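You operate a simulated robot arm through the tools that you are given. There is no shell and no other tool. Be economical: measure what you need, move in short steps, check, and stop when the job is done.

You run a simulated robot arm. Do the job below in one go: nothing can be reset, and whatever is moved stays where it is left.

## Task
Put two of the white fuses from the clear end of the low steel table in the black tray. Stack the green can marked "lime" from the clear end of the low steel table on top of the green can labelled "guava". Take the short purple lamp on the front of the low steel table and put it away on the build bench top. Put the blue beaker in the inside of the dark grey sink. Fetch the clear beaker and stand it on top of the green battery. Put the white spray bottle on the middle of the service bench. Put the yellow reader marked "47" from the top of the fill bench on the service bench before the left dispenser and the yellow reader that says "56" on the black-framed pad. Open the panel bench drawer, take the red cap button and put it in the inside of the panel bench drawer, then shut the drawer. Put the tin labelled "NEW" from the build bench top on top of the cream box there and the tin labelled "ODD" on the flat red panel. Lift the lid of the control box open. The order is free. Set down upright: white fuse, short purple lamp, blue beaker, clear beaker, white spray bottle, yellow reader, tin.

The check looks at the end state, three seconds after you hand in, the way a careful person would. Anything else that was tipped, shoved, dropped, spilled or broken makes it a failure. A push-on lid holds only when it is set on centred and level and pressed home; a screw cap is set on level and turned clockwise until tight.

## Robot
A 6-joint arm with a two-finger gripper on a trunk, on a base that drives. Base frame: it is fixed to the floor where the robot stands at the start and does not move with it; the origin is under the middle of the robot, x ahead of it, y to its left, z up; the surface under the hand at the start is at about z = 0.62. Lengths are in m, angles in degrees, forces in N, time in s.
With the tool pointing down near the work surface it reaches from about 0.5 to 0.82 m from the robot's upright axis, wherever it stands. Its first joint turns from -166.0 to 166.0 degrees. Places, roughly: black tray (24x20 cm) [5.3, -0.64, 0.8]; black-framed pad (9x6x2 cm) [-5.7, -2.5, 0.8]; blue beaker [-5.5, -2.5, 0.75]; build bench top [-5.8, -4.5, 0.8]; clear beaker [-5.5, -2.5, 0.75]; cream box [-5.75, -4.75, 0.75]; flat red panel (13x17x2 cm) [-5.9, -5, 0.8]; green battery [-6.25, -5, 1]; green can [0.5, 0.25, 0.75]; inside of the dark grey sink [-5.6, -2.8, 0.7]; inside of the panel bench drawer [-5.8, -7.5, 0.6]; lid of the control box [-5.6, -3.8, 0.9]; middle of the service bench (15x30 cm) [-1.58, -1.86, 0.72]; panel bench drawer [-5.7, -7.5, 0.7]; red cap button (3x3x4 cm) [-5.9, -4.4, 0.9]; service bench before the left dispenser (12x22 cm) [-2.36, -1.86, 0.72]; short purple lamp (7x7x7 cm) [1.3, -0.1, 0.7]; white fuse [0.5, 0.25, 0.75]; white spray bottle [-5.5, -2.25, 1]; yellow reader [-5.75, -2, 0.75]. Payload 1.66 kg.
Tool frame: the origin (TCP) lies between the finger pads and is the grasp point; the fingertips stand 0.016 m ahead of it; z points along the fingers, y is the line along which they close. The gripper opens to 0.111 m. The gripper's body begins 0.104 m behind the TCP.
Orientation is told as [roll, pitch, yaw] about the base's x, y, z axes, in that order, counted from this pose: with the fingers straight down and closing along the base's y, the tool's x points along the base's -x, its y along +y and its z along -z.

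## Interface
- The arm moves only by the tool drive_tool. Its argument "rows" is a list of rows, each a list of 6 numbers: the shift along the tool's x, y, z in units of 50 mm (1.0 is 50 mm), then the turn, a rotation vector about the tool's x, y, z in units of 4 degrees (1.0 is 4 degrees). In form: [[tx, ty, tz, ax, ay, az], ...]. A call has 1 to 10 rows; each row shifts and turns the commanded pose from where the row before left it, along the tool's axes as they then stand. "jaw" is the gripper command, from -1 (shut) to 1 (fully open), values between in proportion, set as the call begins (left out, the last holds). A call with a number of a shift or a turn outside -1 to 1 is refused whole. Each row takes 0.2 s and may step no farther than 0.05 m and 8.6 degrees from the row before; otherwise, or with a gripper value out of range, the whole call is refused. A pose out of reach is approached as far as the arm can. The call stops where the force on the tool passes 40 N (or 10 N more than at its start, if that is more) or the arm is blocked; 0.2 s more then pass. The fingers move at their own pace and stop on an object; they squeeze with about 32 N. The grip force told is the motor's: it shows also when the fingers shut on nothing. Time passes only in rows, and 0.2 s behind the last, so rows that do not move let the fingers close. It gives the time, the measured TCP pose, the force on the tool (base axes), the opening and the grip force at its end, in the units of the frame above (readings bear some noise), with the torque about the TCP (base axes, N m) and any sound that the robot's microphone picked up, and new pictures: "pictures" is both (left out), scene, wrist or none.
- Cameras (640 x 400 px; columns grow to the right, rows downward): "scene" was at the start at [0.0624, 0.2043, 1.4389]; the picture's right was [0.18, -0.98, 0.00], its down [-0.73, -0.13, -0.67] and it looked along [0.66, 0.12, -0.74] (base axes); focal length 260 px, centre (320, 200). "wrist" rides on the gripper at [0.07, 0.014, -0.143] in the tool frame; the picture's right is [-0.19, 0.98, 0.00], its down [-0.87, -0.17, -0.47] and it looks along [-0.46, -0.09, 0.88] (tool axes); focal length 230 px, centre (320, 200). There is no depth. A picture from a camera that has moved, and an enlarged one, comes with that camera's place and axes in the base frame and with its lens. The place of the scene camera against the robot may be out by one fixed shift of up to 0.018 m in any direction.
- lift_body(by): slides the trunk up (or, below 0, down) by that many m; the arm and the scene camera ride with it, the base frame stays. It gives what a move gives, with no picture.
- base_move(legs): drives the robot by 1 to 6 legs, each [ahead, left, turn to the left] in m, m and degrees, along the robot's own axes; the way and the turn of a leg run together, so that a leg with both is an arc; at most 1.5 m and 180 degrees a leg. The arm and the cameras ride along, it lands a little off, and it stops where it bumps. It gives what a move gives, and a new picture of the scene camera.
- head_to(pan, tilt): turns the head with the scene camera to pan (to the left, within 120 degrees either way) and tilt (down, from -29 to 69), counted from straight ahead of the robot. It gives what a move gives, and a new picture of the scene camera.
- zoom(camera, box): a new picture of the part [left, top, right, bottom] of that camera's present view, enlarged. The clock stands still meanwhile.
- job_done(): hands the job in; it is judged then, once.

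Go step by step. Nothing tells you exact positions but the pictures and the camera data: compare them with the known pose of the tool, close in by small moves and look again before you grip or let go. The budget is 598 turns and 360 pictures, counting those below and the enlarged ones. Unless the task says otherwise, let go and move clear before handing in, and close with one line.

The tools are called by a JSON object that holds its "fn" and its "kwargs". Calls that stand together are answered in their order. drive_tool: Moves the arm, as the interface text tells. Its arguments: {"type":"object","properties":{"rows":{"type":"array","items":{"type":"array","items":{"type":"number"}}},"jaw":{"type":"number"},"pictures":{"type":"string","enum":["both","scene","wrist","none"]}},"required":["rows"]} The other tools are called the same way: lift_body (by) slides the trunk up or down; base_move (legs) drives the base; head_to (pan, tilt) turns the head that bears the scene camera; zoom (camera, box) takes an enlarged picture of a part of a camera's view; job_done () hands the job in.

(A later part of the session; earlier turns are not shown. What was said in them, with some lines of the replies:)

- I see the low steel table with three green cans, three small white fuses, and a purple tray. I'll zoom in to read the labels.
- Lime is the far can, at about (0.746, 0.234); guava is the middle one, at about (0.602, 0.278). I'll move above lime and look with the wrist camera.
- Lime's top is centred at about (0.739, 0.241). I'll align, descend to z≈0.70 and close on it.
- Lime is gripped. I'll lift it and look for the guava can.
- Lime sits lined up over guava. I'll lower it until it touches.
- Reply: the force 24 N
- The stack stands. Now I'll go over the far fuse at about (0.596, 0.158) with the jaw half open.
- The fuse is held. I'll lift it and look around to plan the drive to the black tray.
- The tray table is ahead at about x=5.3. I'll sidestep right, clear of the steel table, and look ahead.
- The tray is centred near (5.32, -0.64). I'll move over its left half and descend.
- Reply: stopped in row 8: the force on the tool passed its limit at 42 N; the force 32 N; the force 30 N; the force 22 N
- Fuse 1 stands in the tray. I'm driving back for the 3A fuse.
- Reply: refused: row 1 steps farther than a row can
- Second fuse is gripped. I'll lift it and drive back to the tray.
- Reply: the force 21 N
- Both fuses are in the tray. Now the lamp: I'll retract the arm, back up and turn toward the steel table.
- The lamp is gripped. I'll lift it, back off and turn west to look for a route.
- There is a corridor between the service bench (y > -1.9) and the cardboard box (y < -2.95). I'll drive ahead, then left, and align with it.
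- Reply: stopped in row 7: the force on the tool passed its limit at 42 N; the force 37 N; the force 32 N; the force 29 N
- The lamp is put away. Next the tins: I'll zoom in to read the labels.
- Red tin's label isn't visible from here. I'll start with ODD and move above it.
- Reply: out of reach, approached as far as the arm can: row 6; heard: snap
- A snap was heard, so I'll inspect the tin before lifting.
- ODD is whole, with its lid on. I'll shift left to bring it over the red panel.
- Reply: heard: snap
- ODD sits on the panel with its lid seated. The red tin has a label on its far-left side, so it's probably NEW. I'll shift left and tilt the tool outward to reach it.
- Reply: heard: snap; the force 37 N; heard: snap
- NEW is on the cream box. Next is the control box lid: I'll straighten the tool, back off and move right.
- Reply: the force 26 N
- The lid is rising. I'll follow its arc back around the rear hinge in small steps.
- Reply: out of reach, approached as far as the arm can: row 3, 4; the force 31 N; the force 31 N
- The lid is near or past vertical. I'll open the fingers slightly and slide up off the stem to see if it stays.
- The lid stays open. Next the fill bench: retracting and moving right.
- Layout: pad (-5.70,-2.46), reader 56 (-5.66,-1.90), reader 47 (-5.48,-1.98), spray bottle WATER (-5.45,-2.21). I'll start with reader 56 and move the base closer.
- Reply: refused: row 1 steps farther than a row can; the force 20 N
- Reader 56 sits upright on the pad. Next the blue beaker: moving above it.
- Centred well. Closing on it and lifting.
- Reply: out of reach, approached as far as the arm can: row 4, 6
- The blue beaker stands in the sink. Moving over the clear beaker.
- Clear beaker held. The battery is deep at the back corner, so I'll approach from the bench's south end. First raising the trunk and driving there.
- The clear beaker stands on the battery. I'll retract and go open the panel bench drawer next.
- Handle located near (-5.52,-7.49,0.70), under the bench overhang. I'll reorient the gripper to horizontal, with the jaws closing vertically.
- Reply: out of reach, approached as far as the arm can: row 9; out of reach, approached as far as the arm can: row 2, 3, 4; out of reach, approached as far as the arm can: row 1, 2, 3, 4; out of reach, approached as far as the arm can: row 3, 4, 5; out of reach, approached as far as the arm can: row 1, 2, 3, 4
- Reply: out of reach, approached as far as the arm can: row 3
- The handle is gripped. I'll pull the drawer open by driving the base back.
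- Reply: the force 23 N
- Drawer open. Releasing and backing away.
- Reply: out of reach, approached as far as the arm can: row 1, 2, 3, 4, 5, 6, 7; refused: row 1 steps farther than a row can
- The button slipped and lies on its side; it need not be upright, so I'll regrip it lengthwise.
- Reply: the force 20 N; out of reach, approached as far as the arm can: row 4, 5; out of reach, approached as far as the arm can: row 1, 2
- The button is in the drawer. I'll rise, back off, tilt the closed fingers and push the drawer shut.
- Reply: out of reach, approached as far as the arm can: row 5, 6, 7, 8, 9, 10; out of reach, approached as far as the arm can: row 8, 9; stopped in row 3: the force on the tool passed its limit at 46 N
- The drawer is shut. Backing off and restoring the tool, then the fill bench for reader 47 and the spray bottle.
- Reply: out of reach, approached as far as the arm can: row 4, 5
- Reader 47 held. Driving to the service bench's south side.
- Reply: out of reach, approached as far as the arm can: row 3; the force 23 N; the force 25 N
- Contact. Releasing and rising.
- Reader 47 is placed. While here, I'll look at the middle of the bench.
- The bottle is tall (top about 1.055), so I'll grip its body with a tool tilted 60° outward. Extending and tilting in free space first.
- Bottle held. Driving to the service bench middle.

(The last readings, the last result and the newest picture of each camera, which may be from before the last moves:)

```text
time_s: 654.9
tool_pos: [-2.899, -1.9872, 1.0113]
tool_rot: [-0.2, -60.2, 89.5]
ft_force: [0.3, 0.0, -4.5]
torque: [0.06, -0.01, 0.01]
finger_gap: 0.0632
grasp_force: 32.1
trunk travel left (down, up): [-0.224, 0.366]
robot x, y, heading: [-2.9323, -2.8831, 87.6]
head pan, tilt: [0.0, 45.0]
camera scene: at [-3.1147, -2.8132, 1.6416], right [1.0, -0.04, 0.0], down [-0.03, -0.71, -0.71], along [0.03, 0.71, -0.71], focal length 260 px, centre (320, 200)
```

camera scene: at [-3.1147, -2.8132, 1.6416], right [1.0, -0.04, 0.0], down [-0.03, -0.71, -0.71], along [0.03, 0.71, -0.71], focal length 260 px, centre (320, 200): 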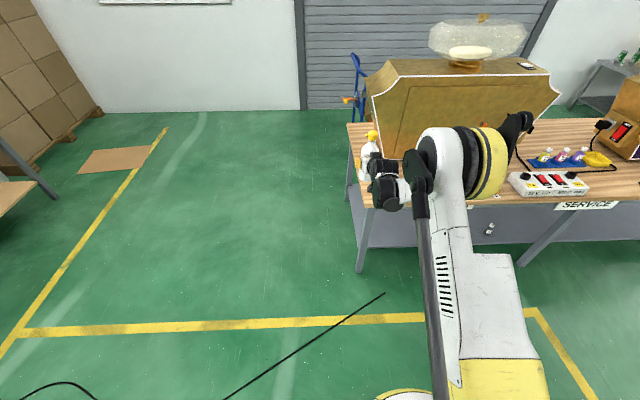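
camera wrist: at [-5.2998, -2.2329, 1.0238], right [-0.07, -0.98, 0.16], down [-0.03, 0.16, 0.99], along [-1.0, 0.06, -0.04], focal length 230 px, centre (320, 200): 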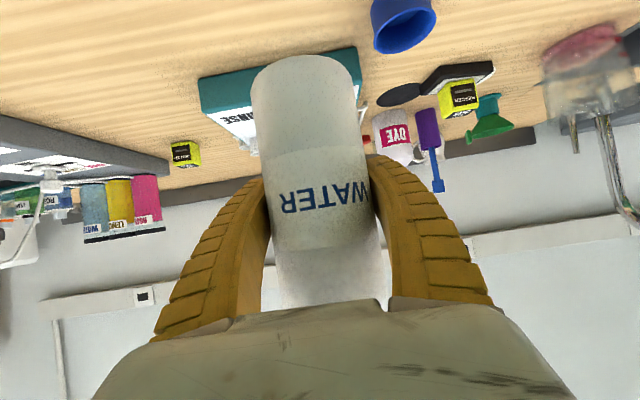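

{"fn": "base_move", "kwargs": {"legs": [[0, 0, 2.4], [0, -1.3, 0]]}}

{"fn": "head_to", "kwargs": {"pan": 0, "tilt": 45}}

```text
time_s: 661.9
tool_pos: [-1.6075, -1.9878, 1.0121]
tool_rot: [-0.1, -60.0, 91.5]
ft_force: [0.7, 0.0, -5.9]
torque: [0.09, 0.0, 0.0]
finger_gap: 0.063
grasp_force: 32.0
trunk travel left (down, up): [-0.224, 0.366]
robot x, y, heading: [-1.6113, -2.8791, 89.8]
head pan, tilt: [0.0, 45.0]
camera scene: at [-1.7943, -2.8202, 1.6416], right [1.0, 0.0, 0.0], down [0.0, -0.71, -0.71], along [0.0, 0.71, -0.71], focal length 260 px, centre (320, 200)
```

scene: 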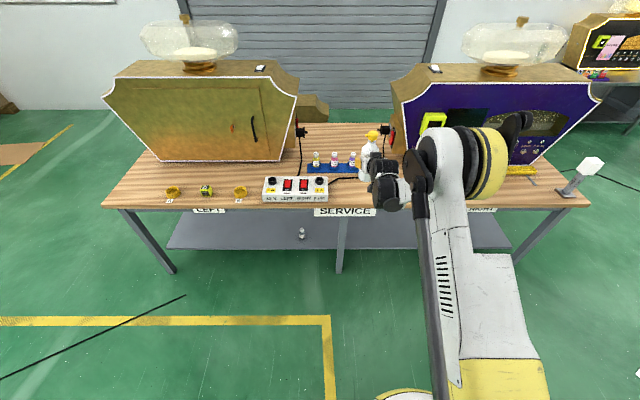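

```text
time_s: 662.5
tool_pos: [-1.6066, -1.9878, 1.0115]
tool_rot: [-0.2, -60.2, 91.4]
ft_force: [0.1, -0.2, -5.6]
torque: [0.04, -0.05, 0.0]
finger_gap: 0.0629
grasp_force: 32.3
trunk travel left (down, up): [-0.224, 0.366]
robot x, y, heading: [-1.6125, -2.8808, 90.0]
head pan, tilt: [0.0, 45.0]
camera scene: at [-1.7945, -2.8202, 1.6416], right [1.0, 0.0, 0.0], down [0.0, -0.71, -0.71], along [0.0, 0.71, -0.71], focal length 260 px, centre (320, 200)
```

scene: 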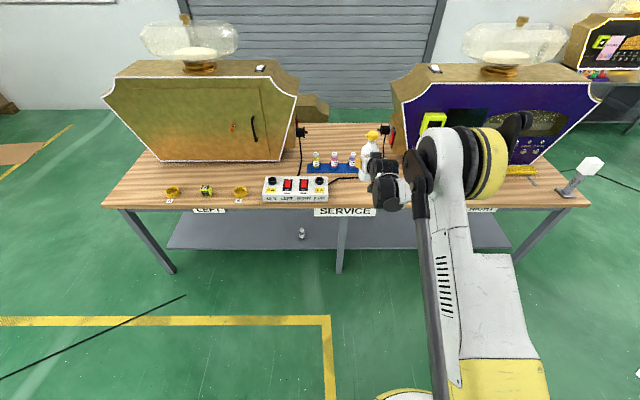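

{"fn": "base_move", "kwargs": {"legs": [[0.12, 0, 0]]}}

{"fn": "lift_body", "kwargs": {"by": -0.15}}

{"fn": "head_to", "kwargs": {"pan": -10, "tilt": 45}}

{"fn": "drive_tool", "kwargs": {"rows": [[0, 0, 0, 0, 0, 0]], "pictures": "wrist"}}

```text
time_s: 663.7
tool_pos: [-1.6053, -1.8693, 1.0098]
tool_rot: [-0.2, -60.0, 91.5]
ft_force: [0.1, 0.9, -5.9]
torque: [0.08, 0.01, 0.01]
finger_gap: 0.0631
grasp_force: 32.6
trunk travel left (down, up): [-0.224, 0.366]
robot x, y, heading: [-1.6109, -2.7664, 89.8]
head pan, tilt: [0.0, 45.0]
camera scene: at [-1.7939, -2.7006, 1.6415], right [1.0, -0.01, 0.0], down [0.0, -0.71, -0.71], along [0.0, 0.71, -0.71], focal length 260 px, centre (320, 200)
```

scene: 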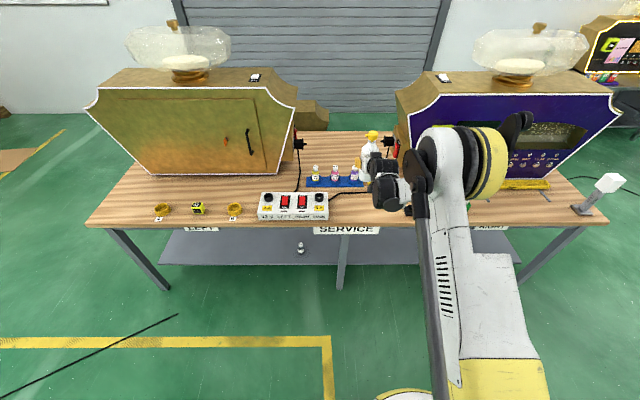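

```text
time_s: 665.5
tool_pos: [-1.6043, -1.8702, 0.862]
tool_rot: [-0.2, -60.2, 91.4]
ft_force: [0.0, -0.4, -4.6]
torque: [0.06, -0.01, 0.02]
finger_gap: 0.0628
grasp_force: 32.5
trunk travel left (down, up): [-0.074, 0.516]
robot x, y, heading: [-1.6108, -2.7654, 89.5]
head pan, tilt: [0.0, 45.0]
```

```text
time_s: 666.2
tool_pos: [-1.6056, -1.8702, 0.862]
tool_rot: [-0.2, -60.1, 91.5]
ft_force: [0.0, 0.0, -5.0]
torque: [0.1, -0.04, 0.01]
finger_gap: 0.0622
grasp_force: 32.1
trunk travel left (down, up): [-0.074, 0.516]
robot x, y, heading: [-1.6104, -2.7651, 89.6]
head pan, tilt: [-10.0, 45.0]
camera scene: at [-1.7798, -2.7035, 1.4916], right [0.98, -0.18, 0.0], down [-0.13, -0.7, -0.71], along [0.13, 0.7, -0.71], focal length 260 px, centre (320, 200)
```

scene: 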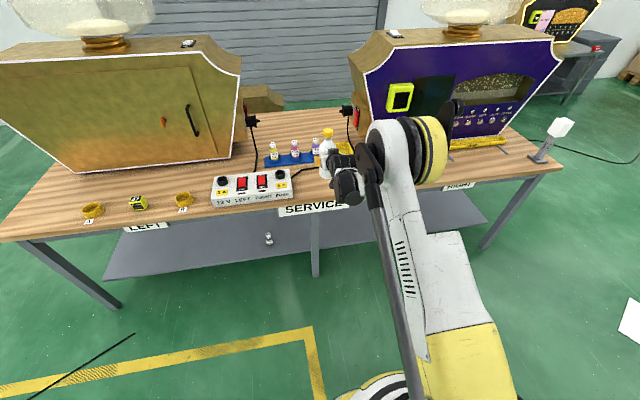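

```text
time_s: 666.6
tool_pos: [-1.6053, -1.8695, 0.8619]
tool_rot: [-0.2, -60.1, 91.4]
ft_force: [0.6, -0.9, -5.2]
torque: [0.06, 0.0, -0.02]
finger_gap: 0.0628
grasp_force: 32.3
trunk travel left (down, up): [-0.074, 0.516]
robot x, y, heading: [-1.6089, -2.7639, 89.6]
head pan, tilt: [-10.0, 45.0]
camera wrist: at [-1.6159, -2.0287, 0.8735], right [-0.98, 0.08, 0.16], down [0.16, 0.03, 0.99], along [0.07, 1.0, -0.04], focal length 230 px, centre (320, 200)
```

wrist: 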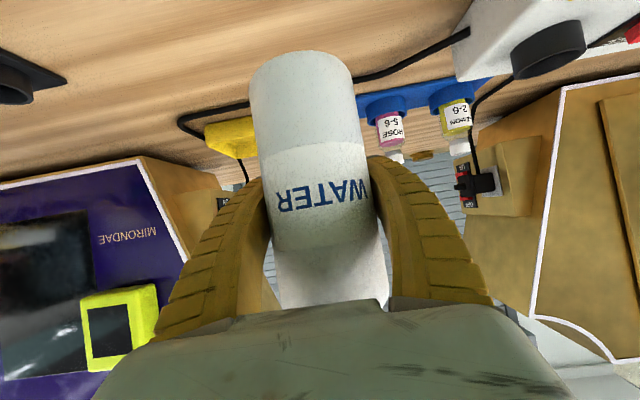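

{"fn": "lift_body", "kwargs": {"by": -0.062}}

{"fn": "drive_tool", "kwargs": {"rows": [[0.05, 0, 0.03, 0, 0, 0], [0.05, 0, 0.03, 0, 0, 0], [0.05, 0, 0.03, 0, 0, 0], [0, 0, 0, 0, 0, 0]], "pictures": "none"}}

```text
time_s: 667.6
tool_pos: [-1.6051, -1.8692, 0.7994]
tool_rot: [-0.2, -60.2, 91.4]
ft_force: [-0.3, 0.4, -4.1]
torque: [0.07, -0.01, 0.01]
finger_gap: 0.0628
grasp_force: 32.0
trunk travel left (down, up): [-0.012, 0.578]
robot x, y, heading: [-1.6088, -2.7662, 89.7]
head pan, tilt: [-10.0, 45.0]
```

```text
time_s: 668.6
tool_pos: [-1.6049, -1.8701, 0.7902]
tool_rot: [-0.2, -60.0, 91.4]
ft_force: [0.2, 0.3, -2.9]
torque: [0.0, 0.04, -0.02]
finger_gap: 0.0628
grasp_force: 31.6
trunk travel left (down, up): [-0.012, 0.578]
robot x, y, heading: [-1.6118, -2.7671, 89.8]
head pan, tilt: [-10.0, 45.0]
```

{"fn": "drive_tool", "kwargs": {"rows": [[0.05, 0, 0.03, 0, 0, 0], [0.03, 0, 0.02, 0, 0, 0], [0, 0, 0, 0, 0, 0]], "pictures": "wrist"}}

```text
time_s: 669.4
tool_pos: [-1.6054, -1.8708, 0.7891]
tool_rot: [-0.3, -60.3, 91.2]
ft_force: [1.2, 12.0, 25.3]
torque: [-0.41, -0.07, 0.04]
finger_gap: 0.0629
grasp_force: 32.4
trunk travel left (down, up): [-0.012, 0.578]
robot x, y, heading: [-1.6057, -2.7667, 89.5]
head pan, tilt: [-10.0, 45.0]
camera wrist: at [-1.6157, -2.0295, 0.8004], right [-0.98, 0.07, 0.16], down [0.16, 0.02, 0.99], along [0.07, 1.0, -0.03], focal length 230 px, centre (320, 200)
```

wrist: 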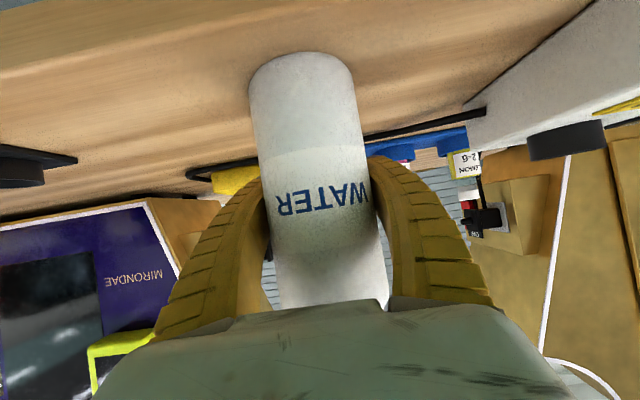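

{"fn": "drive_tool", "kwargs": {"rows": [[-0.02, 0, -0.01, 0, 0, 0], [0, 0, 0, 0, 0, 0]], "pictures": "none"}}

{"fn": "drive_tool", "kwargs": {"rows": [[0, 0, 0, 0, 0, 0], [0, 0, 0, 0, 0, 0], [0, 0, 0, 0, 0, 0]], "jaw": 1, "pictures": "wrist"}}

{"fn": "drive_tool", "kwargs": {"rows": [[0, 0, -0.4, 0, 0, 0], [0, 0, -0.8, 0, 0, 0], [0, 0, -0.9, 0, 0, 0], [0, 0, -0.9, 0, 0, 0], [0, 0, 0, 0, 0, 0]], "pictures": "both"}}

```text
time_s: 670.0
tool_pos: [-1.6054, -1.8698, 0.7895]
tool_rot: [-0.2, -60.1, 91.5]
ft_force: [0.7, 7.5, 13.8]
torque: [-0.29, -0.04, 0.03]
finger_gap: 0.0623
grasp_force: 32.4
trunk travel left (down, up): [-0.012, 0.578]
robot x, y, heading: [-1.6079, -2.7712, 89.6]
head pan, tilt: [-10.0, 45.0]
```

```text
time_s: 670.8
tool_pos: [-1.6047, -1.8688, 0.7891]
tool_rot: [-0.1, -60.1, 91.4]
ft_force: [0.0, 0.0, 0.3]
torque: [0.01, -0.02, 0.0]
finger_gap: 0.1111
grasp_force: 0.1
trunk travel left (down, up): [-0.012, 0.578]
robot x, y, heading: [-1.611, -2.7654, 89.7]
head pan, tilt: [-10.0, 45.0]
camera wrist: at [-1.6157, -2.029, 0.8002], right [-0.98, 0.08, 0.16], down [0.16, 0.03, 0.99], along [0.07, 1.0, -0.04], focal length 230 px, centre (320, 200)
```

wrist: 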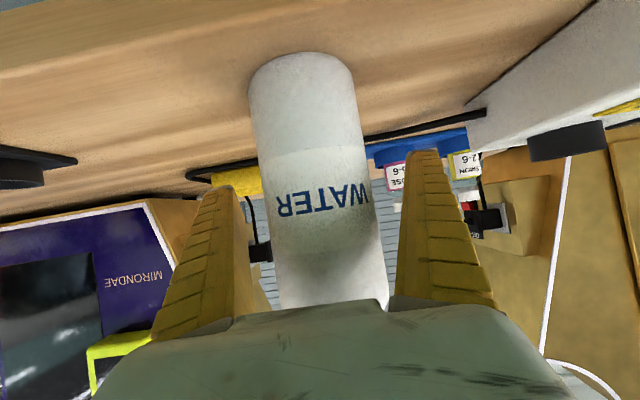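

```text
time_s: 672.0
tool_pos: [-1.6016, -1.9992, 0.8636]
tool_rot: [-0.2, -60.1, 91.4]
ft_force: [0.1, -0.4, 0.7]
torque: [0.02, -0.03, 0.0]
finger_gap: 0.1109
grasp_force: 0.1
trunk travel left (down, up): [-0.012, 0.578]
robot x, y, heading: [-1.6084, -2.7672, 89.9]
head pan, tilt: [-10.0, 45.0]
camera scene: at [-1.7798, -2.7045, 1.4296], right [0.98, -0.18, 0.0], down [-0.13, -0.7, -0.71], along [0.13, 0.7, -0.71], focal length 260 px, centre (320, 200)
camera wrist: at [-1.6129, -2.1595, 0.8746], right [-0.98, 0.07, 0.16], down [0.16, 0.03, 0.99], along [0.07, 1.0, -0.04], focal length 230 px, centre (320, 200)
```

scene: 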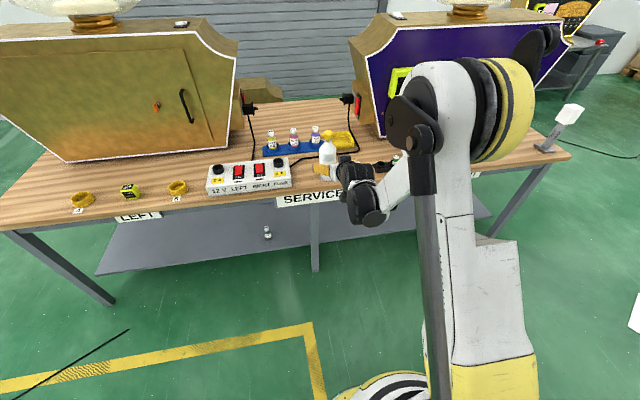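
wrist: 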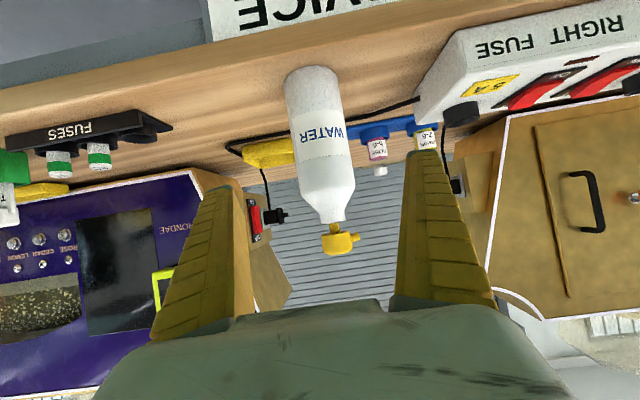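

{"fn": "base_move", "kwargs": {"legs": [[-0.25, 0, 0]]}}

{"fn": "zoom", "kwargs": {"camera": "scene", "box": [80, 80, 440, 260]}}

```text
time_s: 673.8
tool_pos: [-1.6028, -2.2468, 0.863]
tool_rot: [-0.1, -60.1, 91.1]
ft_force: [0.2, 0.3, -0.9]
torque: [0.01, 0.02, 0.0]
finger_gap: 0.1109
grasp_force: 0.1
trunk travel left (down, up): [-0.012, 0.578]
robot x, y, heading: [-1.6091, -3.0153, 89.3]
head pan, tilt: [-10.0, 45.0]
camera scene: at [-1.7813, -2.9511, 1.4297], right [0.98, -0.18, 0.0], down [-0.13, -0.7, -0.71], along [0.13, 0.7, -0.71], focal length 260 px, centre (320, 200)
```

scene: 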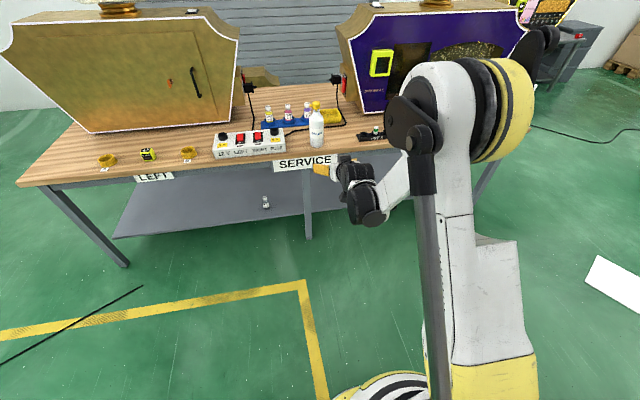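

```text
1.78 times, centred on (260, 170) of scene
camera zoom: at [-1.7813, -2.9511, 1.4297], right [0.98, -0.18, 0.0], down [-0.13, -0.7, -0.71], along [0.13, 0.7, -0.71], focal length 462 px, centre (427, 253)
```

zoom: 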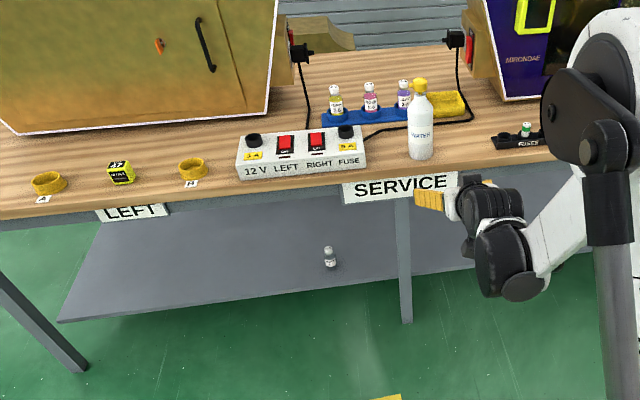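

Everything is placed: the WATER bottle stands mid-bench, reader 47 is before the left dispenser, and the hand is clear. Handing in.

{"fn": "job_done", "kwargs": {}}

```text
The job is handed in.
```

The whole list is done and handed in. One slip along the way: I dropped the red cap button once, and it nudged up against the green "GOOD" tray on the build bench before I regripped it and shut it in the panel bench drawer.
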